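You operate a simulated robot arm through the tools that you are given. There is no shell and no other tool. Be economical: measure what you need, move in short steps, check, and stop when the job is done.

You are at the controls of a simulated robot arm. One attempt, no reset.

Task
Put things in order on the desk top. At the end: the orange soup carton is on the white yoghurt tub; the red tin with a steel knob stands where the cream dial card stood; the cream dial card stands where the orange soup carton stood; the grey rolled sock with blue bands from the desk top stands where the red tin with a steel knob stood; whatever was shut is shut again. Leave all else as you found it, and nothing knocked over.
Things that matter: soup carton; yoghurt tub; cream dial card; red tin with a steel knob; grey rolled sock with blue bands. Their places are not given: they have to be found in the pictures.

Only the result counts: the job must be done as asked and must still hold three seconds after the hand-in. Knocking over, shifting, dropping, spilling or breaking anything else fails it.

Robot
A 7-joint arm with a two-finger parallel gripper, fixed in place. Base frame: the origin is at the foot of the arm, x ahead of it, y to its left, z up; the work surface is at about z = 0. Lengths are in m, angles in degrees, forces in N, time in s.
With the tool pointing down near the work surface it reaches from about 0.24 to 0.62 m from the base axis. Its first joint turns from -66.0 to 66.0 degrees. Payload 2.6 kg.
The tool frame sits at the grasp point between the pads (the TCP): z along the fingers, y along the line on which they close. The tips reach 0.03 m beyond it. Largest opening 0.094 m; finger width 0.028, thickness 0.01; the body of the gripper, 0.05 by 0.096 m, starts 0.055 m behind the TCP.
Orientation is that of the tool frame in the base frame, as a unit quaternion [x, y, z, w]. With the fingers straight down and closing along the base's y, the tool's x points along the base's -x, its y along +y and its z along -z.

Tools
- The arm moves only by the tool step_arm. Its argument "increments" is a list of rows, each an object of numbers (a shift or turn left out is 0, a gripper value left out holds the last): "dx", "dy", "dz": the shift along the tool's x, y, z in units of 500 mm (1.0 is 500 mm); "wx", "wy", "wz": the turn, a rotation vector about the tool's x, y, z in units of 45 degrees (1.0 is 45 degrees); "gripper": the gripper command, from -1 (fully open) to 1 (shut), values between in proportion. In form: [{"dx": .., "dy": .., "dz": .., "wx": .., "wy": .., "wz": .., "gripper": ..}, ...]. A call has 1 to 20 rows; each row is the pose to reach, as a shift and turn from the pose commanded when the call began, along the tool's axes at that moment. A call with a number of a shift or a turn outside -1 to 1 is refused whole. Rows are played at 5 a second. More than 0.05 m and 8.6 degrees between two rows, or a gripper value outside its range, and nothing of the call is played. A pose out of reach is approached as far as the arm can. The call stops where the force on the tool passes 40 N (or 10 N more than at its start, if that is more) or the arm is blocked; 0.2 s more then pass. The fingers move at their own pace (about 0.072 m/s each) and stop on an object; they squeeze with about 41 N. The grip force told is the motor's: it shows also when the fingers shut on nothing. Time passes only in rows, and 0.2 s behind the last, so rows that repeat a pose let the fingers close. The reply holds the time, the measured pose of the TCP, the force on the tool along the base axes, the opening and the grip force, in the units named above and with some noise, and new pictures: "views" is both (left out), scene, wrist or none.
- Cameras (640 x 400 px; columns grow to the right, rows downward): "scene" is fixed at [0.0565, 0.4597, 0.5563]; the picture's right is [-0.47, -0.89, 0.00], its down [-0.56, 0.29, -0.78] and it looks along [0.69, -0.36, -0.63] (base axes); focal length 270 px, centre (320, 200). "wrist" rides on the gripper at [-0.037, 0, -0.058] in the tool frame; the picture's right is [0.00, -1.00, 0.00], its down [0.97, 0.00, -0.24] and it looks along [0.24, 0.00, 0.97] (tool axes); focal length 218 px, centre (320, 200).
- measure_at(camera, pixels): for up to 12 pixels [column, row] of the newest picture of that camera ("zoom" is the newest enlarged one), the place [x, y, z] in the base frame of the surface seen there, good to about 0.003 m. It takes no simulated time.
- enlarge(camera, box): a new picture of the part [left, top, right, bottom] of that camera's present view, enlarged. It takes no simulated time.
- hand_in(): hands the job in; it is judged then, once.

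Keep the steps short. Do not move on a guess: measure, check each grasp and each placing, and mend mistakes. In all there are 80 turns and 120 pictures (those below and enlarged ones count). Leave the gripper open and the arm clear of the work at the hand-in unless told otherwise, and finish with a single line.

The tools are called after "Emit:" as a command line: name --argument value ..., lists and objects as JSON in quotes. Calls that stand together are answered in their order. step_arm: Moves the arm, as the interface text tells. Its arguments: {"type":"object","properties":{"increments":{"type":"array"},"views":{"type":"string","enum":["both","scene","wrist","none"]}},"required":["increments"]} The other tools are called the same way: measure_at (camera, pixels) gives the place of the surface under pixels of a picture; enlarge (camera, box) takes an enlarged picture of a part of a camera's view; hand_in () hands the job in.

At the start:

```text
time_s: 0.0
position: [0.3415, 0.116, 0.3829]
tcp_rot: [0.0, 1.0, 0.0, 0.0]
force: [0.8, 0.2, 0.3]
gripper_width: 0.0938
grasp_force: 0.2
```

scene: 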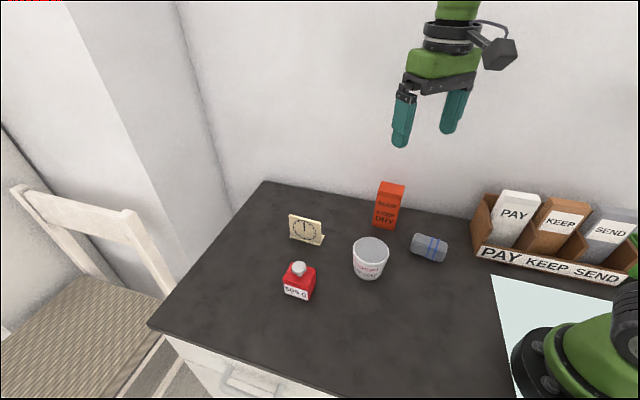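
wrist: 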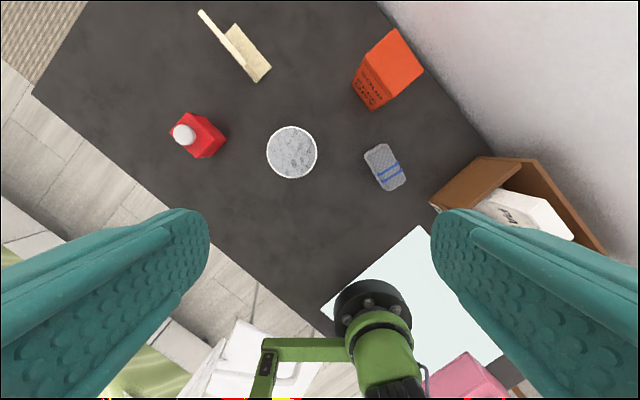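

I see the carton (388,205), tub (370,258), dial card (305,230), red tin (299,282) and sock (429,247) in the scene picture. First I enlarge it and measure points.

Emit:
enlarge --camera "scene" --box '[260, 170, 460, 310]'

Emit:
enlarge --camera "wrist" --box '[140, 0, 460, 200]'

Emit:
measure_at --camera "wrist" --pixels '[[183, 134], [204, 130], [225, 134], [292, 152], [292, 127], [316, 152], [386, 168], [372, 150], [397, 184], [250, 50], [235, 40], [215, 25]]'

Emit:
measure_at --camera "scene" --pixels '[[379, 183], [404, 187], [390, 185], [375, 224], [395, 230], [290, 215], [322, 222], [290, 237], [320, 245], [370, 258], [299, 268], [300, 290]]'

```text
2.86 times, centred on (360, 240) of scene
```

zoom: 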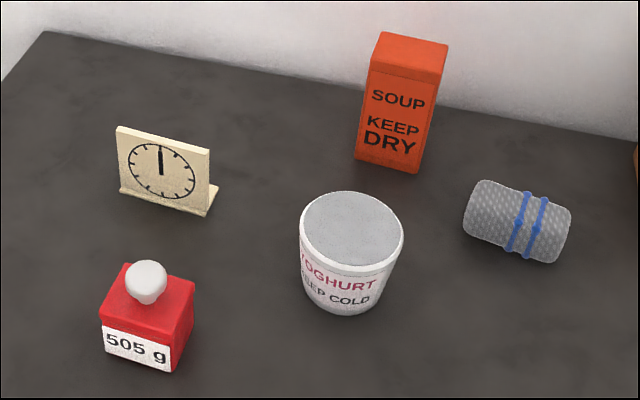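

```text
2.00 times, centred on (300, 100) of wrist
```

zoom: 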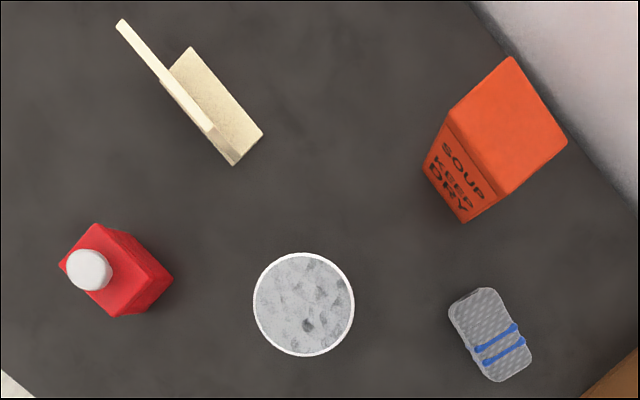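

```text
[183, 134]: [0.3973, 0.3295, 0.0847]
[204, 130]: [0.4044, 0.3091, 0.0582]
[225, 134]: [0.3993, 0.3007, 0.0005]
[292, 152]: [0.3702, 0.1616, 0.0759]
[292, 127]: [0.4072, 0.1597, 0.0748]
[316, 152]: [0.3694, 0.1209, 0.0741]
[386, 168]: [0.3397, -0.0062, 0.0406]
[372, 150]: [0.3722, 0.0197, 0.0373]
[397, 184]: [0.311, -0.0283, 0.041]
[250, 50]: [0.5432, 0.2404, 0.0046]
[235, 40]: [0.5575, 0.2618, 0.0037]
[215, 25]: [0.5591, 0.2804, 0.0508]
```

```text
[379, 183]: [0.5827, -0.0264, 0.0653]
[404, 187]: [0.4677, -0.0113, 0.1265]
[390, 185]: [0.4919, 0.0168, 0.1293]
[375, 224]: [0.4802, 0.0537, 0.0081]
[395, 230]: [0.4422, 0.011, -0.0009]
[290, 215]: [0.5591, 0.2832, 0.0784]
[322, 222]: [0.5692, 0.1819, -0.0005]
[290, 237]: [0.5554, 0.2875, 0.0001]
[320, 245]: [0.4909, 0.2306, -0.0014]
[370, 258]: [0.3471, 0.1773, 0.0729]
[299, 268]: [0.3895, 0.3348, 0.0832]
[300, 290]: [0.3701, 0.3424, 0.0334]
```

Now corner points in the enlarged wrist picture: card, carton top, tin and sock.

Emit:
measure_at --camera "zoom" --pixels '[[121, 24], [209, 128], [165, 76], [190, 50], [260, 134], [234, 162], [512, 60], [563, 142], [452, 127], [503, 193], [508, 130], [430, 170]]'

Emit:
measure_at --camera "zoom" --pixels '[[97, 226], [135, 255], [112, 313], [64, 265], [90, 270], [170, 280], [458, 298], [490, 292], [528, 355], [498, 378], [490, 335], [475, 335]]'

```text
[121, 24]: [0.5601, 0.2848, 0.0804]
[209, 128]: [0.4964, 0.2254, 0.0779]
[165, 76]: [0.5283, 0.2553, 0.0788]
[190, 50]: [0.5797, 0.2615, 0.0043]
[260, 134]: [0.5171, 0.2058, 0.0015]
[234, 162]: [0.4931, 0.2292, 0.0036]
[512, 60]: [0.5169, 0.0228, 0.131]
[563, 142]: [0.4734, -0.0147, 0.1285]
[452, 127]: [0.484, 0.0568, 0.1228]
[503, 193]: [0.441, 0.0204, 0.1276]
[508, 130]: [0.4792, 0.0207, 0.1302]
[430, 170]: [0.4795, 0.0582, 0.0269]
```

```text
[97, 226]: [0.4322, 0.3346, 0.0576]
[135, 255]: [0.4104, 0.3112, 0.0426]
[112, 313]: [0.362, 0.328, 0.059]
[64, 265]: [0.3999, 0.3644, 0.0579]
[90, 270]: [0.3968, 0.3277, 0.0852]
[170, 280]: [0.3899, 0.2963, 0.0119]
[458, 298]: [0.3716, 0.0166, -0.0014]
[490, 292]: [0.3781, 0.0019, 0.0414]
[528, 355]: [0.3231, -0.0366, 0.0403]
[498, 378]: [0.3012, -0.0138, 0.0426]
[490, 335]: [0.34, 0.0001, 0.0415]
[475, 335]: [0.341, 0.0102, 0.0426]
```

All are aligned with the desk, turned about 42°. The carton centre is about (0.479, 0.021), top at 0.13. I go above it at z 0.25 and turn the tool by 42°.

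Emit:
step_arm --increments '[{"dx": -0.046, "dy": -0.032, "dz": 0.044, "wz": -0.156, "gripper": -1}, {"dx": -0.092, "dy": -0.063, "dz": 0.088, "wz": -0.311}, {"dx": -0.138, "dy": -0.095, "dz": 0.133, "wz": -0.467}, {"dx": -0.183, "dy": -0.127, "dz": 0.177, "wz": -0.622}, {"dx": -0.229, "dy": -0.158, "dz": 0.221, "wz": -0.778}, {"dx": -0.275, "dy": -0.19, "dz": 0.266, "wz": -0.933}, {"dx": -0.275, "dy": -0.19, "dz": 0.266, "wz": -0.933}]'

```text
time_s: 1.6
position: [0.478, 0.0198, 0.2479]
tcp_rot: [-0.359, 0.933, 0.0, 0.0]
force: [-0.2, -0.9, 1.0]
gripper_width: 0.0941
grasp_force: 0.0
```

scene: 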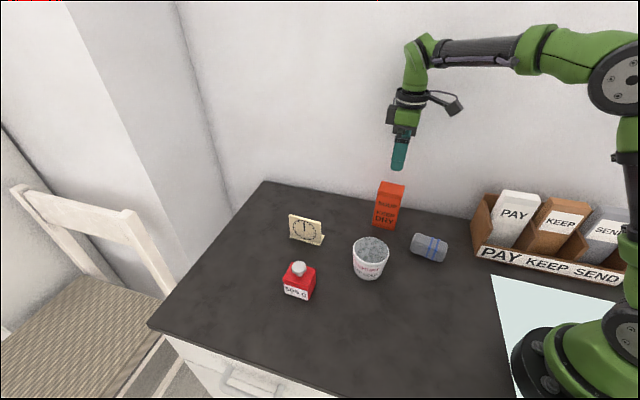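
wrist: 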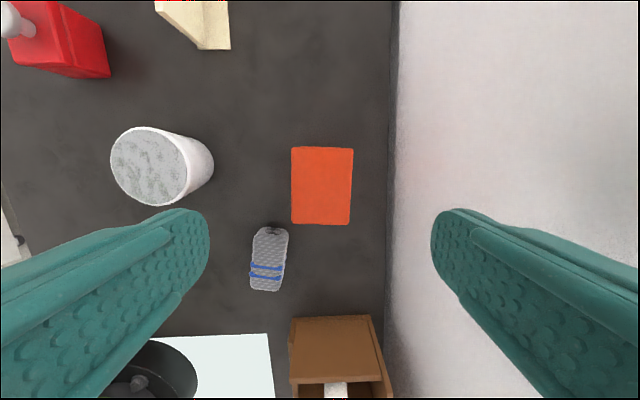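

Well aligned. I measure the carton's top corners, the sock and the tub rim in this closer view.

Emit:
measure_at --camera "wrist" --pixels '[[293, 149], [351, 151], [293, 222], [348, 222], [322, 186], [113, 165], [185, 165], [150, 130], [150, 203], [270, 232], [253, 258], [288, 240]]'

Emit:
enlarge --camera "wrist" --box '[200, 120, 380, 300]'

```text
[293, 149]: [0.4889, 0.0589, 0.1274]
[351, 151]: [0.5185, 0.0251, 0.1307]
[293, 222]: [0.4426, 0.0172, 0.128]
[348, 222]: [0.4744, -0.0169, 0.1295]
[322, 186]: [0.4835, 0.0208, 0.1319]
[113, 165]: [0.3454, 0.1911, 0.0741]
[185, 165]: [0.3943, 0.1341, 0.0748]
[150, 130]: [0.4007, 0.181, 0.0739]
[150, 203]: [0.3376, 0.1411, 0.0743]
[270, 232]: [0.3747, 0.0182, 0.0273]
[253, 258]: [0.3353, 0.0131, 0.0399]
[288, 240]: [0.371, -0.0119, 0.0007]
```

```text
2.22 times, centred on (290, 210) of wrist
```

zoom: 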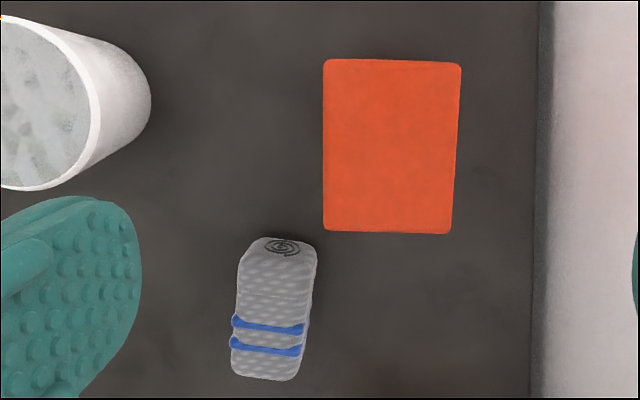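

Carton centre (0.481, 0.021), 42° confirmed. I lower to z 0.095 and shut the fingers.

Emit:
step_arm --increments '[{"dx": -0.004, "dz": 0.08}, {"dx": -0.004, "dz": 0.16}, {"dx": -0.004, "dz": 0.24}, {"dx": -0.004, "dz": 0.31}, {"dx": -0.004, "dz": 0.31}, {"dx": -0.004, "dz": 0.31, "gripper": 1}, {"dx": -0.004, "dz": 0.31}, {"dx": -0.004, "dz": 0.31}, {"dx": -0.004, "dz": 0.31}]' --views "wrist"

```text
time_s: 3.6
position: [0.4807, 0.0231, 0.0937]
tcp_rot: [-0.358, 0.934, 0.0, 0.0]
force: [1.2, 0.0, -0.1]
gripper_width: 0.0542
grasp_force: 41.0
```

wrist: 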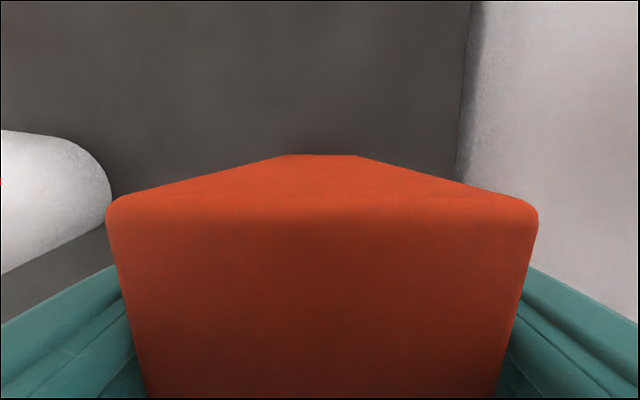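

It is held (opening 0.054, 41 N). I lift it by 0.155 m.

Emit:
step_arm --increments '[{"dz": -0.04}, {"dz": -0.11}, {"dz": -0.19}, {"dz": -0.27}, {"dz": -0.31}, {"dz": -0.31}]'

```text
time_s: 5.0
position: [0.4802, 0.0239, 0.2497]
tcp_rot: [-0.358, 0.934, 0.001, 0.0]
force: [-0.6, 0.0, -3.8]
gripper_width: 0.0542
grasp_force: 41.0
```

scene: 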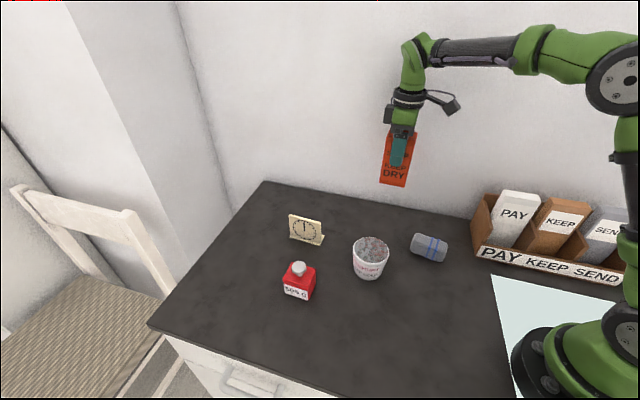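
wrist: 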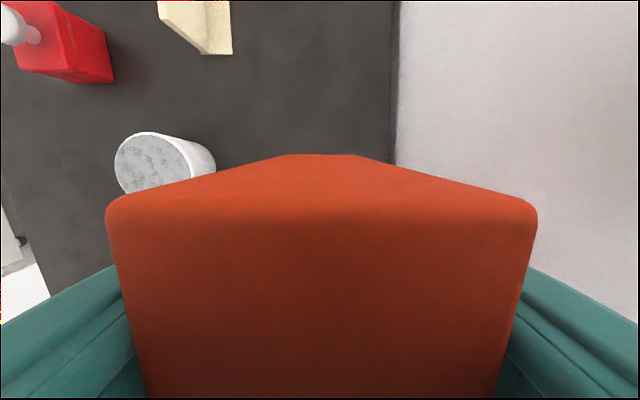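

Held, about 0.4 kg. Now I carry it over the tub's centre (0.3695, 0.162).

Emit:
step_arm --increments '[{"dx": -0.003, "dy": 0.06}, {"dx": -0.008, "dy": 0.14}, {"dx": -0.013, "dy": 0.22}, {"dx": -0.018, "dy": 0.3}, {"dx": -0.0204, "dy": 0.354}, {"dx": -0.0204, "dy": 0.354}, {"dx": -0.0204, "dy": 0.354, "dz": 0.06}, {"dx": -0.0204, "dy": 0.354, "dz": 0.1}, {"dx": -0.0204, "dy": 0.354, "dz": 0.1}]'

```text
time_s: 7.0
position: [0.371, 0.1595, 0.1976]
tcp_rot: [-0.359, 0.933, 0.0, 0.0]
force: [-0.8, 0.2, -4.4]
gripper_width: 0.0539
grasp_force: 41.1
```

scene: 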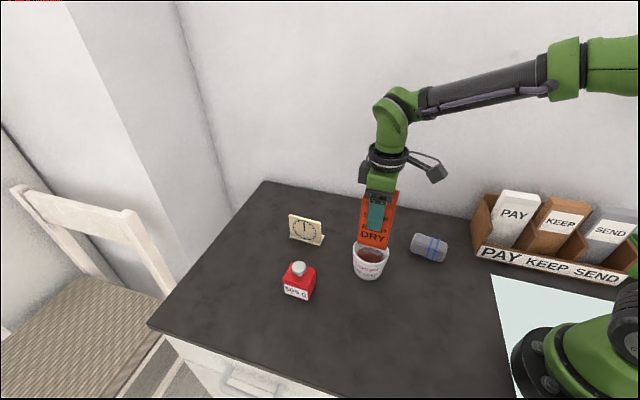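
wrist: 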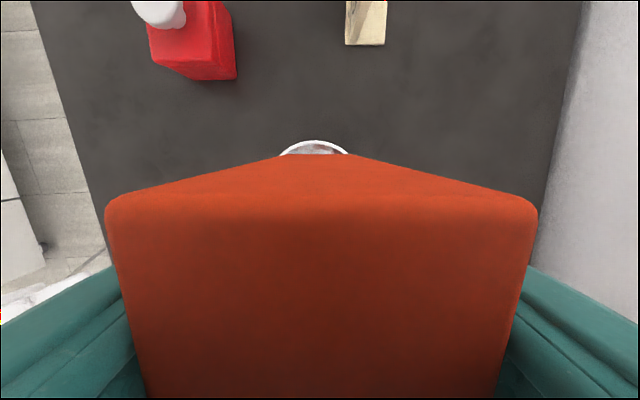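

I check how the carton's foot sits over the tub.

Emit:
enlarge --camera "scene" --box '[320, 180, 420, 290]'

Emit:
measure_at --camera "scene" --pixels '[[356, 240], [385, 247], [372, 240], [353, 258], [388, 260]]'

```text
3.64 times, centred on (370, 235) of scene
```

zoom: 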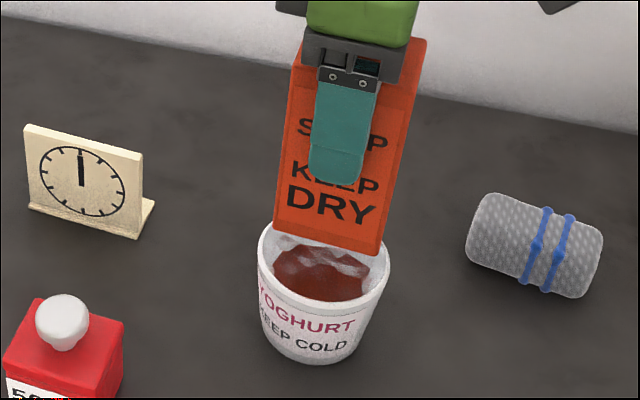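

```text
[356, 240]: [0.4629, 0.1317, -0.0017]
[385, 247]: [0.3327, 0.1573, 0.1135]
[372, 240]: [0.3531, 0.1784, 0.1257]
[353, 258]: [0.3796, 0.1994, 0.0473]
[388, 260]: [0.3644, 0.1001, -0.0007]
```

The carton is centred to within about 4 mm. I shift 4 mm along tool y, then lower slowly until contact.

Emit:
step_arm --increments '[{"dy": 0.008}, {"dy": 0.008, "dz": 0.02}, {"dy": 0.008, "dz": 0.036}, {"dy": 0.008, "dz": 0.044}, {"dy": 0.008, "dz": 0.05}, {"dy": 0.008, "dz": 0.054}, {"dy": 0.008, "dz": 0.054}]'

```text
time_s: 8.6
position: [0.3697, 0.1642, 0.172]
tcp_rot: [-0.359, 0.934, 0.0, 0.0]
force: [-0.7, 0.3, -4.7]
gripper_width: 0.0542
grasp_force: 41.0
```

scene: 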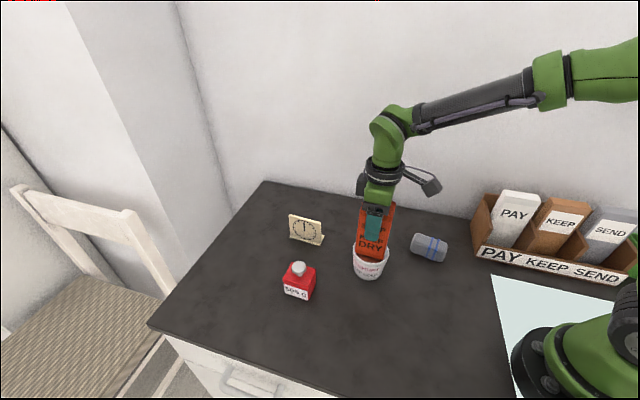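
wrist: 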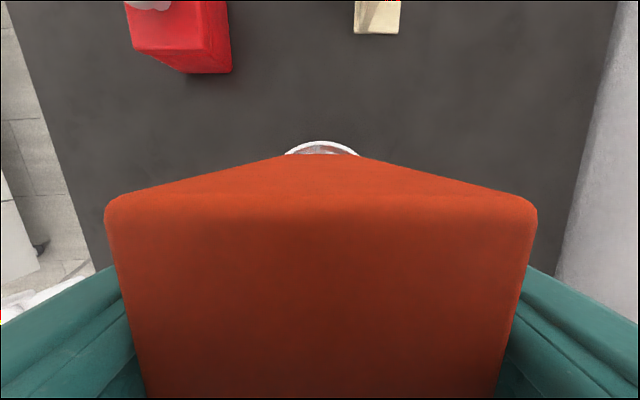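

No contact yet. I lower on in 1–2 mm steps.

Emit:
step_arm --increments '[{"dz": 0.002}, {"dz": 0.004}, {"dz": 0.006}, {"dz": 0.008}, {"dz": 0.008}]' --views "none"

Emit:
enlarge --camera "scene" --box '[320, 200, 420, 290]'

```text
time_s: 9.8
position: [0.3677, 0.165, 0.1689]
tcp_rot: [-0.358, 0.934, 0.001, 0.0]
force: [-1.8, -0.1, 1.4]
gripper_width: 0.0546
grasp_force: 41.3
```

```text
4.44 times, centred on (370, 245) of scene
```

zoom: 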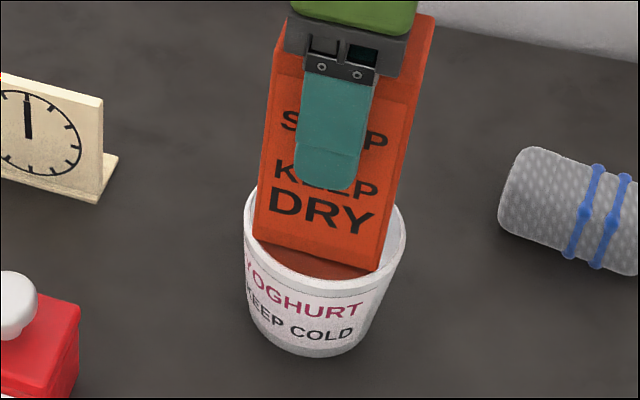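

Contact: the force turned from −4.7 to +1.4 N, so the carton rests on the tub. I open the fingers and rise.

Emit:
step_arm --increments '[{"gripper": -0.4}, {"gripper": -0.7}, {"gripper": -1}, {"gripper": -1}, {"dz": -0.03}, {"dz": -0.1}, {"dz": -0.18}, {"dz": -0.26}, {"dz": -0.26}]'

```text
time_s: 11.8
position: [0.367, 0.1647, 0.2963]
tcp_rot: [-0.358, 0.934, 0.001, -0.001]
force: [-0.9, 0.0, -0.1]
gripper_width: 0.0938
grasp_force: 0.0
```

scene: 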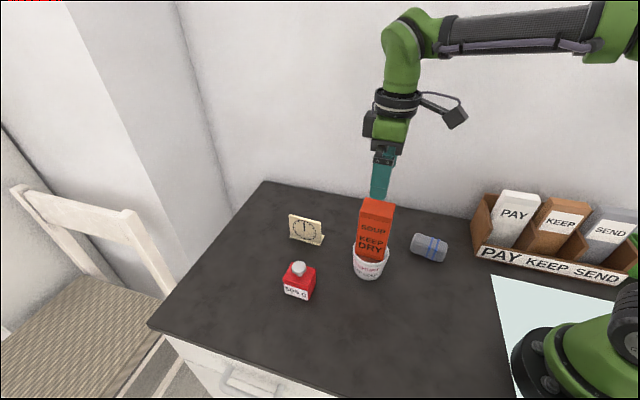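
wrist: 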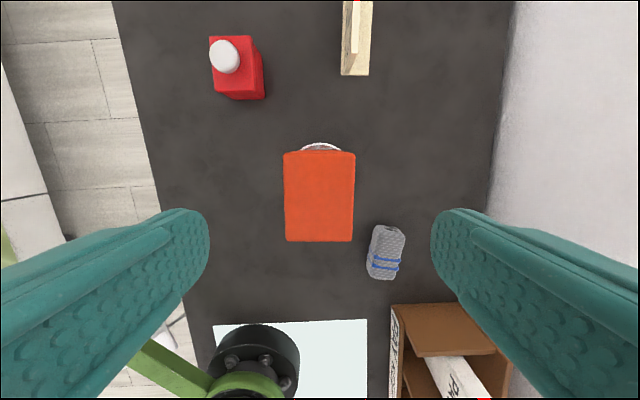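

The carton stands on the tub. I verify the centre of its top and its tilt.

Emit:
measure_at --camera "wrist" --pixels '[[286, 155], [353, 155], [288, 237], [351, 238], [320, 195], [345, 15], [345, 45], [350, 70], [372, 15], [366, 70], [225, 57], [387, 252]]'

```text
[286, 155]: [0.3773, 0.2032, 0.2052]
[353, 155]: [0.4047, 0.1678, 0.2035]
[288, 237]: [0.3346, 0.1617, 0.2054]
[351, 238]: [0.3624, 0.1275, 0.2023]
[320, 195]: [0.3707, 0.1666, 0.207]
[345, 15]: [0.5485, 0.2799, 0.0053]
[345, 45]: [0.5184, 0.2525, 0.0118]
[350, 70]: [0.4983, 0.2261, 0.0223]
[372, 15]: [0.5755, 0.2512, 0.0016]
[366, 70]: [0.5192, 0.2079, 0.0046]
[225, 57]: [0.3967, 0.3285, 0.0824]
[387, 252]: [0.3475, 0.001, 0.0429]
```

Centred on the tub and level. Next the dial card: I move above it at (0.528, 0.255).

Emit:
step_arm --increments '[{"dx": -0.06, "dy": -0.014}, {"dx": -0.135, "dy": -0.03}, {"dx": -0.21, "dy": -0.047}, {"dx": -0.29, "dy": -0.065}, {"dx": -0.359, "dy": -0.081}, {"dx": -0.359, "dy": -0.081}, {"dx": -0.359, "dy": -0.081, "dz": 0.09}, {"dx": -0.359, "dy": -0.081, "dz": 0.17}, {"dx": -0.359, "dy": -0.081, "dz": 0.17}]'

```text
time_s: 13.8
position: [0.5275, 0.2536, 0.2104]
tcp_rot: [-0.358, 0.934, 0.0, 0.001]
force: [-0.3, 0.6, 0.1]
gripper_width: 0.0941
grasp_force: 0.0
out of reach, approached as far as the arm can: row 5, 6, 7
```

scene: 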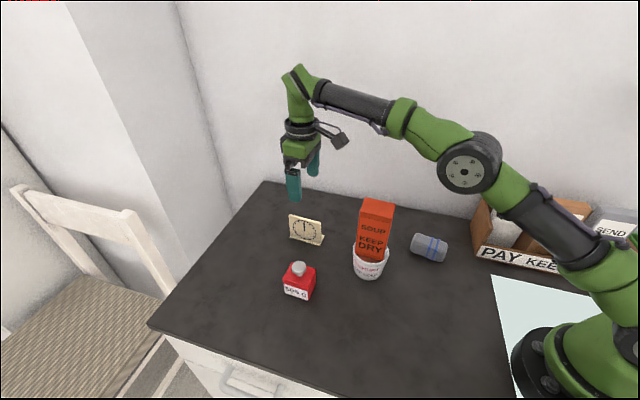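
wrist: 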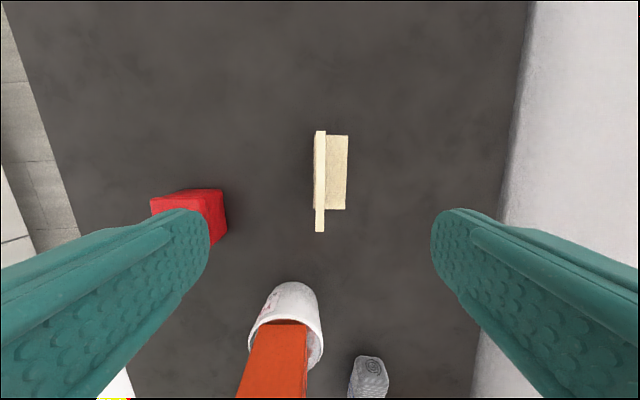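

Plate is in line with the tool. I measure its top edge and foot.

Emit:
measure_at --camera "wrist" --pixels '[[320, 134], [320, 180], [320, 228], [316, 180], [324, 180], [346, 138], [344, 206], [330, 138], [328, 205], [335, 170]]'

Emit:
enlarge --camera "wrist" --box '[280, 110, 380, 250]'

```text
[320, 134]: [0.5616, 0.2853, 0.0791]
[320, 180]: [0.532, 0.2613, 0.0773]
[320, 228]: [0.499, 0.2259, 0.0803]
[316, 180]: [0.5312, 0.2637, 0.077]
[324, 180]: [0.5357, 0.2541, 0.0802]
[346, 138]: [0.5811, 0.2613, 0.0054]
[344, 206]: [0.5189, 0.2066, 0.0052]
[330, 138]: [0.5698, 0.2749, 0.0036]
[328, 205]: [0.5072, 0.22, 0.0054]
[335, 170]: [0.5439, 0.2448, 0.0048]
```

```text
2.86 times, centred on (330, 180) of wrist
```

zoom: 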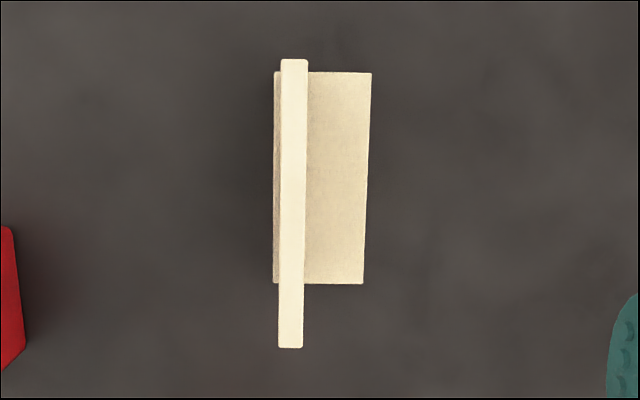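

Plate midpoint (0.530, 0.256), 8 mm thick, centred between the fingers. I lower to z 0.052 and close.

Emit:
step_arm --increments '[{"dx": -0.004, "dz": 0.08}, {"dx": -0.004, "dz": 0.16}, {"dx": -0.004, "dz": 0.24}, {"dx": -0.004, "dz": 0.316}, {"dx": -0.004, "dz": 0.316, "gripper": 0.2}, {"dx": -0.004, "dz": 0.316, "gripper": 0.5}, {"dx": -0.004, "dz": 0.316, "gripper": 1}, {"dx": -0.004, "dz": 0.316}, {"dx": -0.004, "dz": 0.316}, {"dx": -0.004, "dz": 0.316}]'

```text
time_s: 16.0
position: [0.5275, 0.2538, 0.0557]
tcp_rot: [-0.358, 0.934, 0.001, 0.0]
force: [0.7, 0.5, 0.2]
gripper_width: 0.011
grasp_force: 41.4
```

scene: 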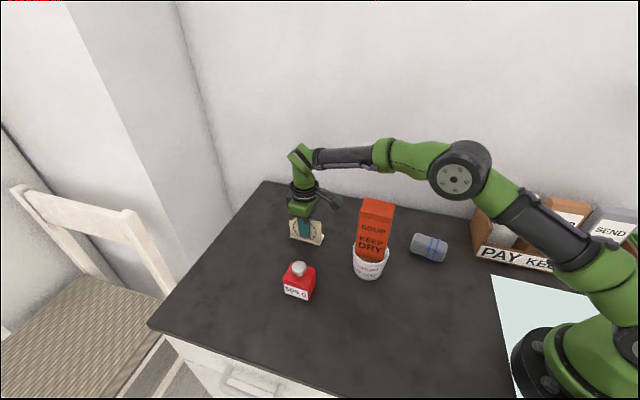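
wrist: 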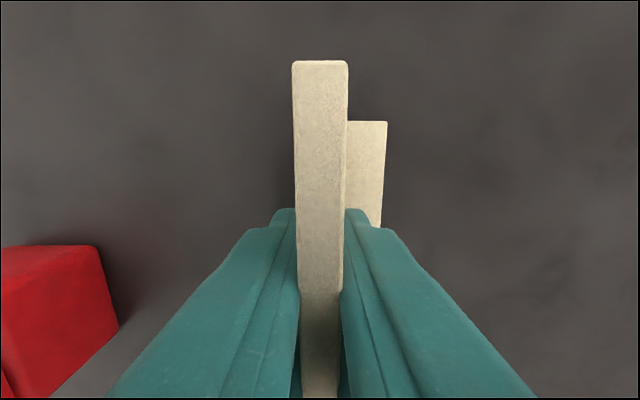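

The card is held (0.011). I lift 0.09 m first and then carry it to the carton's old place.

Emit:
step_arm --increments '[{"dz": -0.04}, {"dz": -0.11}, {"dz": -0.18}, {"dz": -0.18}, {"dx": 0.05, "dy": -0.035, "dz": -0.18}, {"dx": 0.11, "dy": -0.078, "dz": -0.18}, {"dx": 0.18, "dy": -0.127, "dz": -0.18}, {"dx": 0.25, "dy": -0.176, "dz": -0.18}, {"dx": 0.32, "dy": -0.226, "dz": -0.18}, {"dx": 0.386, "dy": -0.272, "dz": -0.18}, {"dx": 0.386, "dy": -0.272, "dz": -0.18}, {"dx": 0.386, "dy": -0.272, "dz": -0.18}]'

```text
time_s: 18.6
position: [0.4723, 0.0233, 0.1463]
tcp_rot: [-0.359, 0.933, -0.001, 0.0]
force: [0.7, -0.1, -0.2]
gripper_width: 0.011
grasp_force: 41.1
```

scene: 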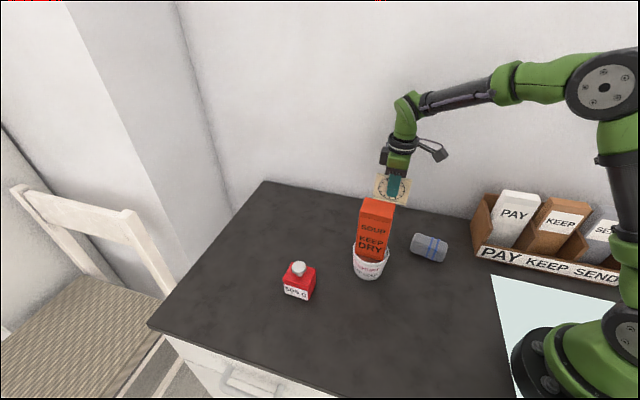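
wrist: 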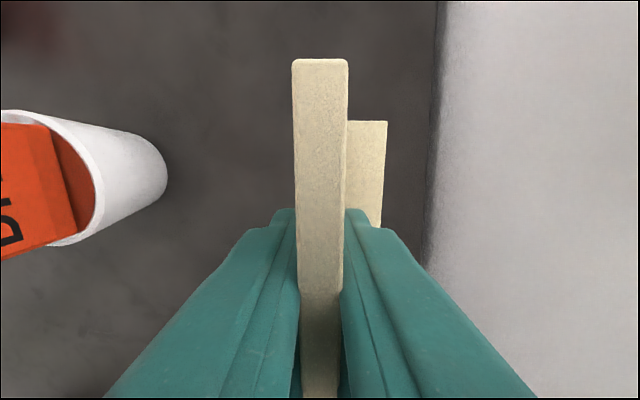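

Over the spot. I lower quickly to just above, then slowly to contact.

Emit:
step_arm --increments '[{"dx": -0.005, "dz": 0.06}, {"dx": -0.005, "dz": 0.12}, {"dx": -0.005, "dz": 0.16}, {"dx": -0.005, "dz": 0.172}, {"dx": -0.005, "dz": 0.176}, {"dx": -0.005, "dz": 0.178}, {"dx": -0.005, "dz": 0.18}, {"dx": -0.005, "dz": 0.18}]'

Emit:
enlarge --camera "scene" --box '[340, 170, 440, 270]'

```text
time_s: 20.4
position: [0.4778, 0.0262, 0.055]
tcp_rot: [-0.359, 0.934, 0.0, 0.0]
force: [0.4, 0.6, 0.1]
gripper_width: 0.0115
grasp_force: 41.2
```

scene: 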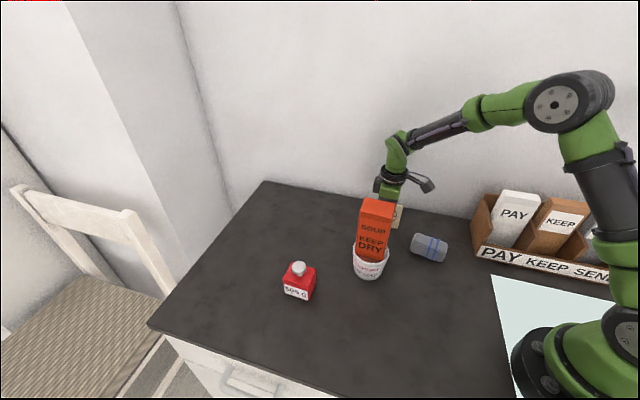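
wrist: 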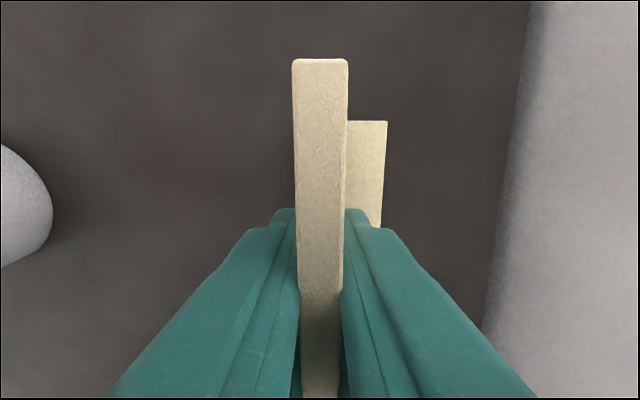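

```text
4.00 times, centred on (390, 220) of scene
```

zoom: 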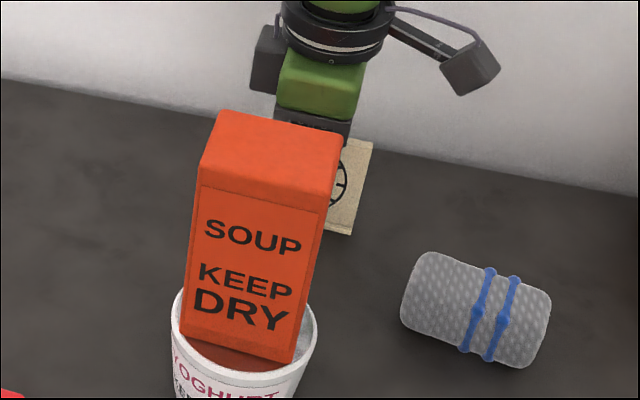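

Force still near zero; I lower 1 mm at a time until I feel the desk.

Emit:
step_arm --increments '[{"dx": 0.004}, {"dx": 0.004, "dz": 0.002}, {"dx": 0.004, "dz": 0.004}, {"dx": 0.004, "dz": 0.004}]' --views "none"

```text
time_s: 21.4
position: [0.4769, 0.0253, 0.0541]
tcp_rot: [-0.358, 0.934, 0.0, 0.0]
force: [-0.5, 0.2, 1.9]
gripper_width: 0.0111
grasp_force: 40.6
```

Force +1.9 N: contact. I open the fingers, then rise.

Emit:
step_arm --increments '[{"gripper": 0.5}, {"gripper": 0.1}, {"gripper": -0.4}, {"gripper": -0.4}, {"dz": -0.04}, {"dz": -0.11}, {"dz": -0.19}, {"dz": -0.27}, {"dz": -0.35}, {"dz": -0.35}]'

```text
time_s: 23.6
position: [0.4776, 0.0278, 0.2283]
tcp_rot: [-0.357, 0.934, 0.0, -0.001]
force: [-0.1, -0.2, 0.1]
gripper_width: 0.0658
grasp_force: 0.1
```

scene: 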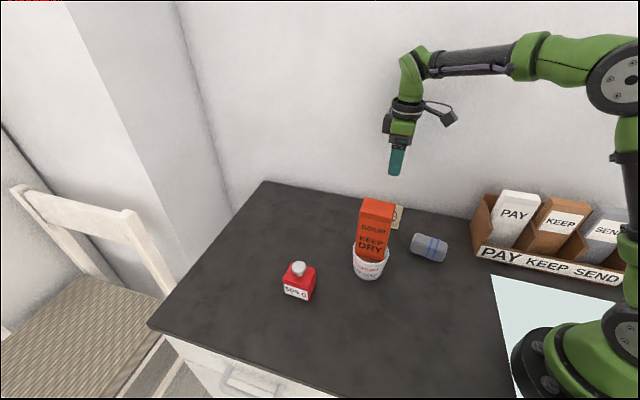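
wrist: 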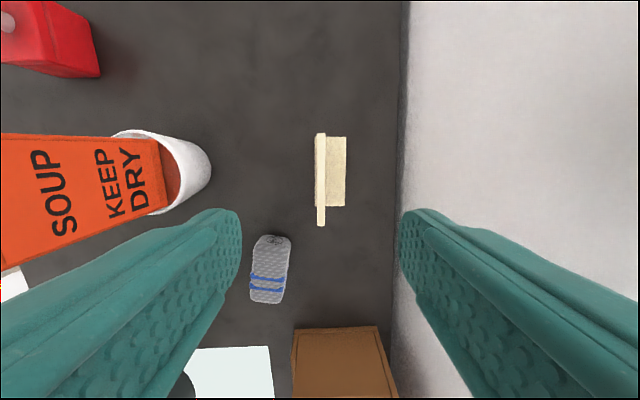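

The card stands. I measure its place.

Emit:
measure_at --camera "wrist" --pixels '[[321, 137], [321, 180], [321, 222], [345, 139], [342, 204], [271, 237], [290, 240], [252, 298], [280, 300], [268, 268], [255, 255], [290, 258]]'

Emit:
enlarge --camera "wrist" --box '[220, 210, 320, 320]'

```text
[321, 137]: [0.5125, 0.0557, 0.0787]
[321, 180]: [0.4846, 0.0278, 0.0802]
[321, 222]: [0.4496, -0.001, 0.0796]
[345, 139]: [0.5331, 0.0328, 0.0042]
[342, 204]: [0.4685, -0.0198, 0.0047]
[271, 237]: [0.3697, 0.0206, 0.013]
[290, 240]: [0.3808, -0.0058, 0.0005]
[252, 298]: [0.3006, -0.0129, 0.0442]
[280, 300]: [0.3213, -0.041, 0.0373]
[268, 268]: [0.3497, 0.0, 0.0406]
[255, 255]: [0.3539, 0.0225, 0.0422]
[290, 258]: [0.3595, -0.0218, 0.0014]
```

```text
3.64 times, centred on (270, 265) of wrist
```

zoom: 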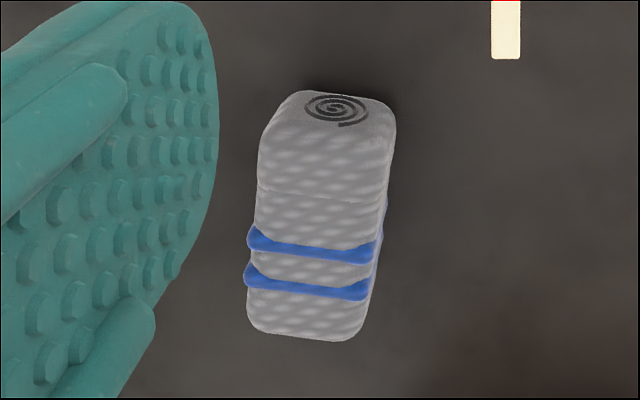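

The card is upright and within a few mm. Now the tin: I rise to 0.28 so the fingers clear the carton (0.207), and go above (0.397, 0.331).

Emit:
step_arm --increments '[{"dz": -0.05, "gripper": -1}, {"dz": -0.104}, {"dx": -0.07, "dy": 0.05, "dz": -0.104}, {"dx": -0.12, "dy": 0.11, "dz": -0.104}, {"dx": -0.17, "dy": 0.18, "dz": -0.104}, {"dx": -0.21, "dy": 0.25, "dz": -0.104}, {"dx": -0.24, "dy": 0.33, "dz": -0.104}, {"dx": -0.265, "dy": 0.41, "dz": -0.104}, {"dx": -0.28, "dy": 0.49, "dz": -0.104}, {"dx": -0.286, "dy": 0.558, "dz": -0.104}, {"dx": -0.286, "dy": 0.558, "dz": -0.02}, {"dx": -0.286, "dy": 0.558, "dz": 0.04}, {"dx": -0.286, "dy": 0.558, "dz": 0.04}]'

```text
time_s: 26.4
position: [0.3961, 0.328, 0.2082]
tcp_rot: [-0.359, 0.933, 0.0, 0.0]
force: [1.1, 0.3, 0.0]
gripper_width: 0.0937
grasp_force: 0.1
```

scene: 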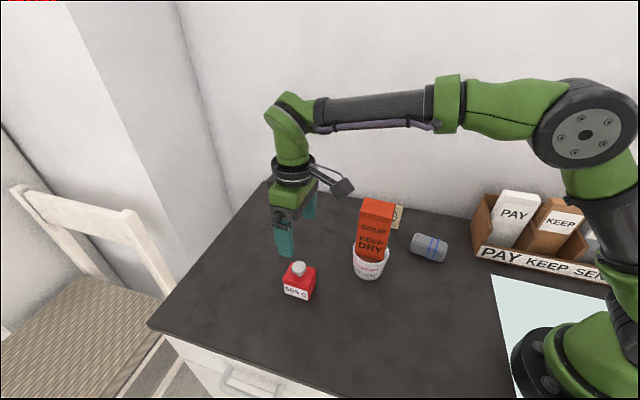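
wrist: 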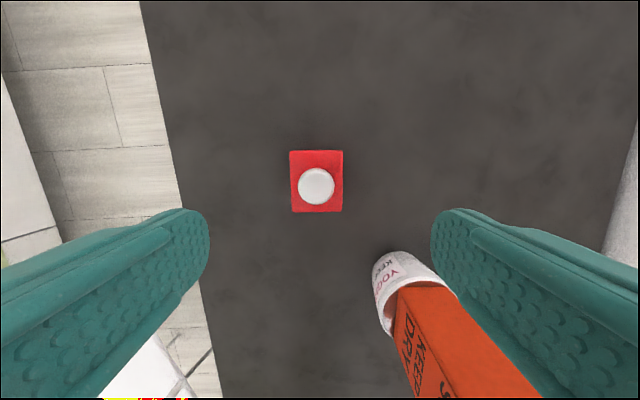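

The tin is between the fingers and in line. I measure its corners and knob.

Emit:
measure_at --camera "wrist" --pixels '[[292, 153], [341, 153], [294, 209], [340, 210], [316, 186], [302, 180], [330, 190]]'

```text
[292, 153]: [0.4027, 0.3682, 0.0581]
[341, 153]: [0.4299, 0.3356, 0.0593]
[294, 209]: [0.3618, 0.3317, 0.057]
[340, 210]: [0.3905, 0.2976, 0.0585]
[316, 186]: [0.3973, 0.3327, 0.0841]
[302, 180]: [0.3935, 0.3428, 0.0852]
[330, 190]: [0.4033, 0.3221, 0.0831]
```

Tin centre (0.396, 0.333), top 0.058, knob top about 0.086. I lower to z 0.042 and close.

Emit:
step_arm --increments '[{"dx": -0.006, "dy": 0.007, "dz": 0.08}, {"dx": -0.006, "dy": 0.007, "dz": 0.16}, {"dx": -0.006, "dy": 0.007, "dz": 0.24}, {"dx": -0.006, "dy": 0.007, "dz": 0.31}, {"dx": -0.006, "dy": 0.007, "dz": 0.33}, {"dx": -0.006, "dy": 0.007, "dz": 0.33}, {"dx": -0.006, "dy": 0.007, "dz": 0.33, "gripper": 0}, {"dx": -0.006, "dy": 0.007, "dz": 0.33, "gripper": 1}, {"dx": -0.006, "dy": 0.007, "dz": 0.33}, {"dx": -0.006, "dy": 0.007, "dz": 0.33}]'

```text
time_s: 28.6
position: [0.3972, 0.3348, 0.0467]
tcp_rot: [-0.359, 0.933, 0.0, 0.0]
force: [1.7, 0.0, -0.4]
gripper_width: 0.0545
grasp_force: 40.9
```

scene: 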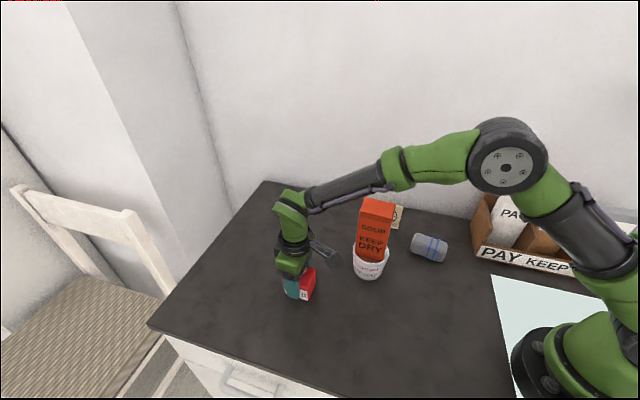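
wrist: 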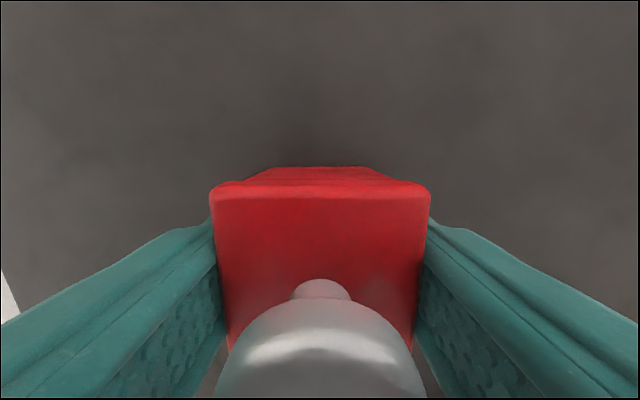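

Tin held. I lift 0.09 m and carry it to the card's old place (0.534, 0.251).

Emit:
step_arm --increments '[{"dz": -0.04}, {"dz": -0.11}, {"dz": -0.18}, {"dz": -0.18}, {"dx": -0.016, "dy": -0.05, "dz": -0.18}, {"dx": -0.038, "dy": -0.12, "dz": -0.18}, {"dx": -0.06, "dy": -0.19, "dz": -0.18}, {"dx": -0.08, "dy": -0.26, "dz": -0.18}, {"dx": -0.095, "dy": -0.306, "dz": -0.18}, {"dx": -0.095, "dy": -0.306, "dz": -0.18}, {"dx": -0.095, "dy": -0.306, "dz": -0.18}]'

```text
time_s: 31.0
position: [0.5333, 0.2516, 0.1339]
tcp_rot: [-0.358, 0.934, 0.0, 0.0]
force: [0.5, -0.1, -3.9]
gripper_width: 0.0543
grasp_force: 40.9
```

scene: 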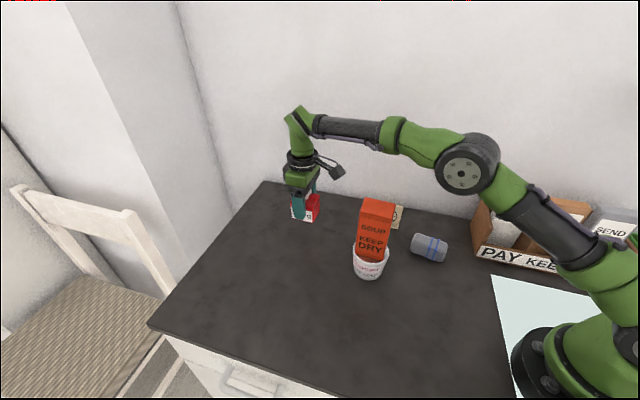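
wrist: 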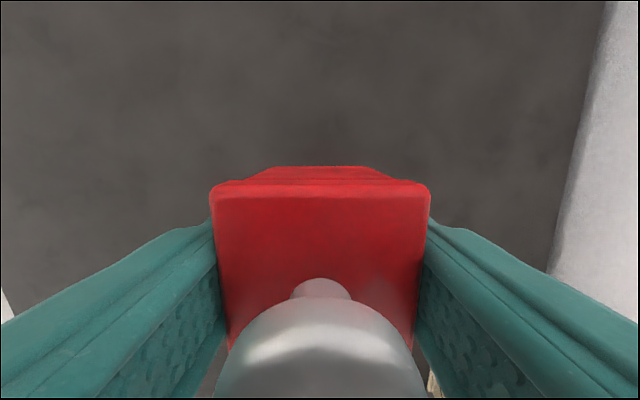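

At the spot. I lower it, slowly at the end.

Emit:
step_arm --increments '[{"dz": 0.06}, {"dz": 0.12}, {"dz": 0.155}, {"dz": 0.166}, {"dz": 0.17}, {"dz": 0.173}, {"dz": 0.175}, {"dz": 0.175}]' --views "none"

```text
time_s: 32.8
position: [0.5343, 0.2515, 0.0466]
tcp_rot: [-0.359, 0.934, 0.0, 0.001]
force: [-1.0, -0.6, -1.4]
gripper_width: 0.0544
grasp_force: 41.4
```

Force −1.4 from −3.9: contact begins. I lower another 1–2 mm.

Emit:
step_arm --increments '[{"dz": 0.002}, {"dz": 0.003}, {"dz": 0.003}]' --views "scene"

```text
time_s: 33.6
position: [0.5343, 0.2507, 0.0455]
tcp_rot: [-0.358, 0.934, 0.0, 0.002]
force: [-7.0, -0.8, 18.7]
gripper_width: 0.0546
grasp_force: 41.1
```

scene: 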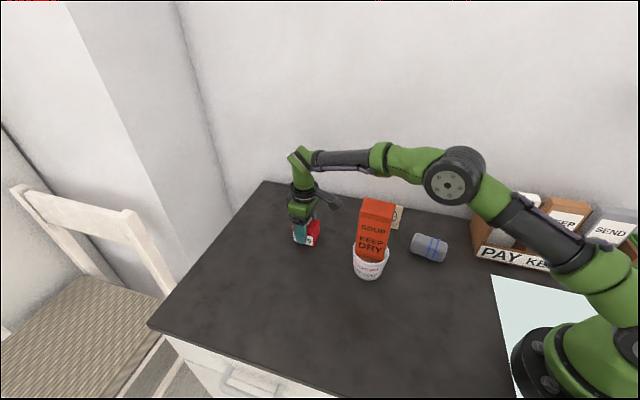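

Firm contact (18.7 N). I ease back 1 mm, open, and rise.

Emit:
step_arm --increments '[{"dz": -0.002}, {"dz": -0.002, "gripper": -0.3}, {"dz": -0.002, "gripper": -0.7}, {"dz": -0.002, "gripper": -1}, {"dz": -0.002}, {"dz": -0.05}, {"dz": -0.12}, {"dz": -0.2}, {"dz": -0.28}, {"dz": -0.32}, {"dz": -0.32}]'

```text
time_s: 36.0
position: [0.5342, 0.2497, 0.2054]
tcp_rot: [-0.358, 0.934, 0.0, -0.001]
force: [0.6, -0.4, 0.0]
gripper_width: 0.0941
grasp_force: 0.1
```

scene: 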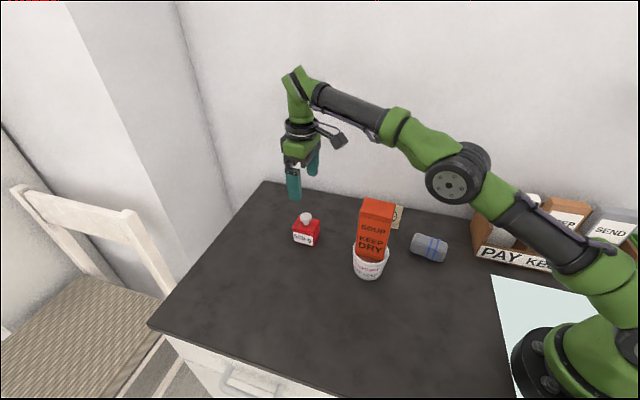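
wrist: 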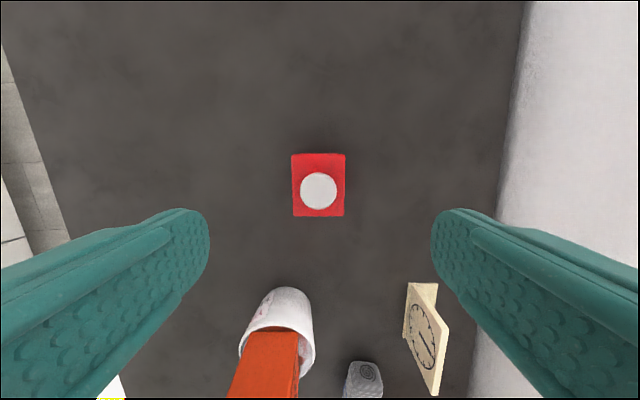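

The tin stands upright. Before going to the sock I measure the letter rack and sock heights.

Emit:
measure_at --camera "scene" --pixels '[[478, 195], [474, 235], [497, 195], [540, 197], [480, 258], [560, 201], [413, 240], [445, 250], [430, 236], [428, 247], [612, 210]]'

Emit:
measure_at --camera "wrist" --pixels '[[293, 156], [343, 156], [294, 213], [342, 213]]'

```text
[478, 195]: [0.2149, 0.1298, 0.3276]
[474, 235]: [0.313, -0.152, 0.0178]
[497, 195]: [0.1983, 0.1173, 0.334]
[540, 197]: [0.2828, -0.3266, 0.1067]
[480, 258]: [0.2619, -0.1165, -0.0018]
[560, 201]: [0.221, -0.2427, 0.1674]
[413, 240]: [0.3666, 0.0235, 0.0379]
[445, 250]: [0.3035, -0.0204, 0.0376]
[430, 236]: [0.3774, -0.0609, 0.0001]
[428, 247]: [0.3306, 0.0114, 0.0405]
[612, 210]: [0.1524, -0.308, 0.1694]
```

```text
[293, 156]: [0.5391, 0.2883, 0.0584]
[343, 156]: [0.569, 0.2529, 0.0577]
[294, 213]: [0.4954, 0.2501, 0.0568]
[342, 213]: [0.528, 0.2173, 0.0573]
```

Tin centre (0.533, 0.252): good. Now I swing round behind the carton to above the sock at z 0.25.

Emit:
step_arm --increments '[{"dy": -0.07, "dx": 0.03}, {"dy": -0.14, "dx": 0.07}, {"dy": -0.2, "dx": 0.13}, {"dy": -0.22, "dx": 0.21}, {"dy": -0.22, "dx": 0.29, "dz": -0.03}, {"dy": -0.22, "dx": 0.37, "dz": -0.06}, {"dy": -0.21, "dx": 0.45, "dz": -0.09}, {"dy": -0.18, "dx": 0.53, "dz": -0.09}, {"dy": -0.14, "dx": 0.59, "dz": -0.09}, {"dy": -0.124, "dx": 0.628, "dz": -0.09}, {"dy": -0.124, "dx": 0.628, "dz": -0.09}]'

```text
time_s: 38.4
position: [0.3435, -0.005, 0.2496]
tcp_rot: [-0.358, 0.934, 0.0, 0.0]
force: [0.7, 0.1, -0.2]
gripper_width: 0.094
grasp_force: 0.0
```

scene: 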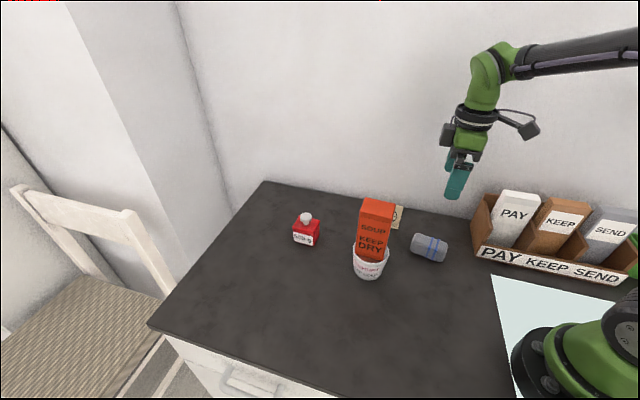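
wrist: 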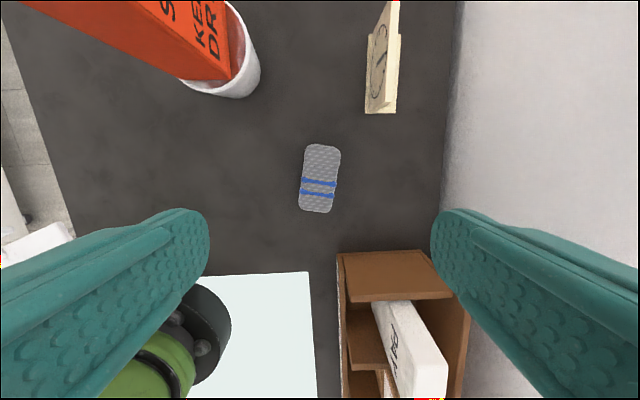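

Emit:
enlarge --camera "wrist" --box '[270, 130, 370, 230]'

Emit:
measure_at --camera "wrist" --pixels '[[310, 147], [336, 150], [302, 205], [328, 209], [320, 180], [340, 262], [440, 255], [228, 80], [205, 20]]'

```text
4.00 times, centred on (320, 180) of wrist
```

zoom: 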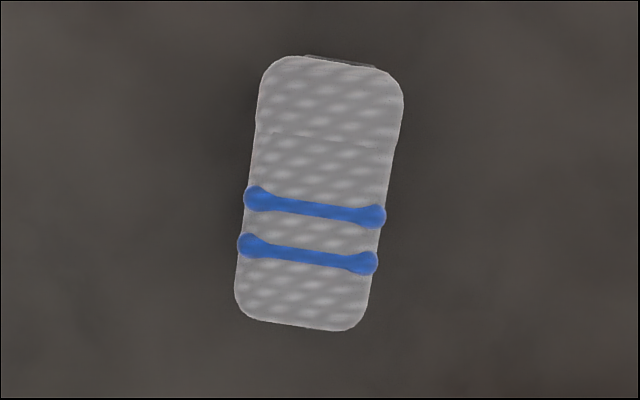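

```text
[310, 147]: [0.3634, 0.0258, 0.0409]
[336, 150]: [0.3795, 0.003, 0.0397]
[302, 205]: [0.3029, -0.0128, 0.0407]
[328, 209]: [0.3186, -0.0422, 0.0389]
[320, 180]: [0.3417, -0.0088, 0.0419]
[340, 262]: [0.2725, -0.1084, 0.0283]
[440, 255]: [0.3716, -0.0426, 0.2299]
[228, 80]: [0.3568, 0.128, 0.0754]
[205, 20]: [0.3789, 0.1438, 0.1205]
```

The sock centre is (0.341, −0.007), leaning 7° from the tool. I turn +7°, lower to z 0.036 and close.

Emit:
step_arm --increments '[{"dx": 0.005, "dz": 0.08, "wz": 0.08}, {"dx": 0.005, "dz": 0.16, "wz": 0.15}, {"dx": 0.005, "dz": 0.24, "wz": 0.15}, {"dx": 0.005, "dz": 0.32, "wz": 0.15}, {"dx": 0.005, "dz": 0.39, "wz": 0.15}, {"dx": 0.005, "dz": 0.427, "wz": 0.15}, {"dx": 0.005, "dz": 0.427, "wz": 0.15}, {"dx": 0.005, "dz": 0.427, "wz": 0.15, "gripper": 0}, {"dx": 0.005, "dz": 0.427, "wz": 0.15, "gripper": 1}, {"dx": 0.005, "dz": 0.427, "wz": 0.15}, {"dx": 0.005, "dz": 0.427, "wz": 0.15}]'

```text
time_s: 40.8
position: [0.3393, -0.0071, 0.0333]
tcp_rot: [-0.302, 0.953, -0.001, 0.0]
force: [-0.1, -0.3, 0.3]
gripper_width: 0.0479
grasp_force: 40.5
```

scene: 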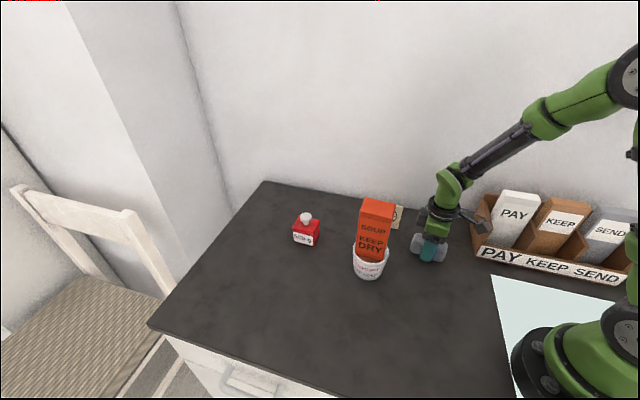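
wrist: 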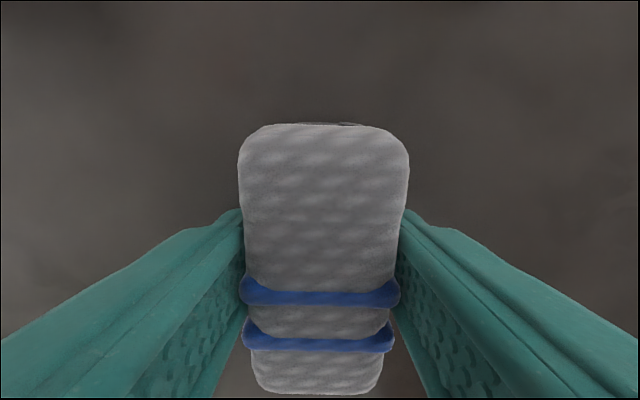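

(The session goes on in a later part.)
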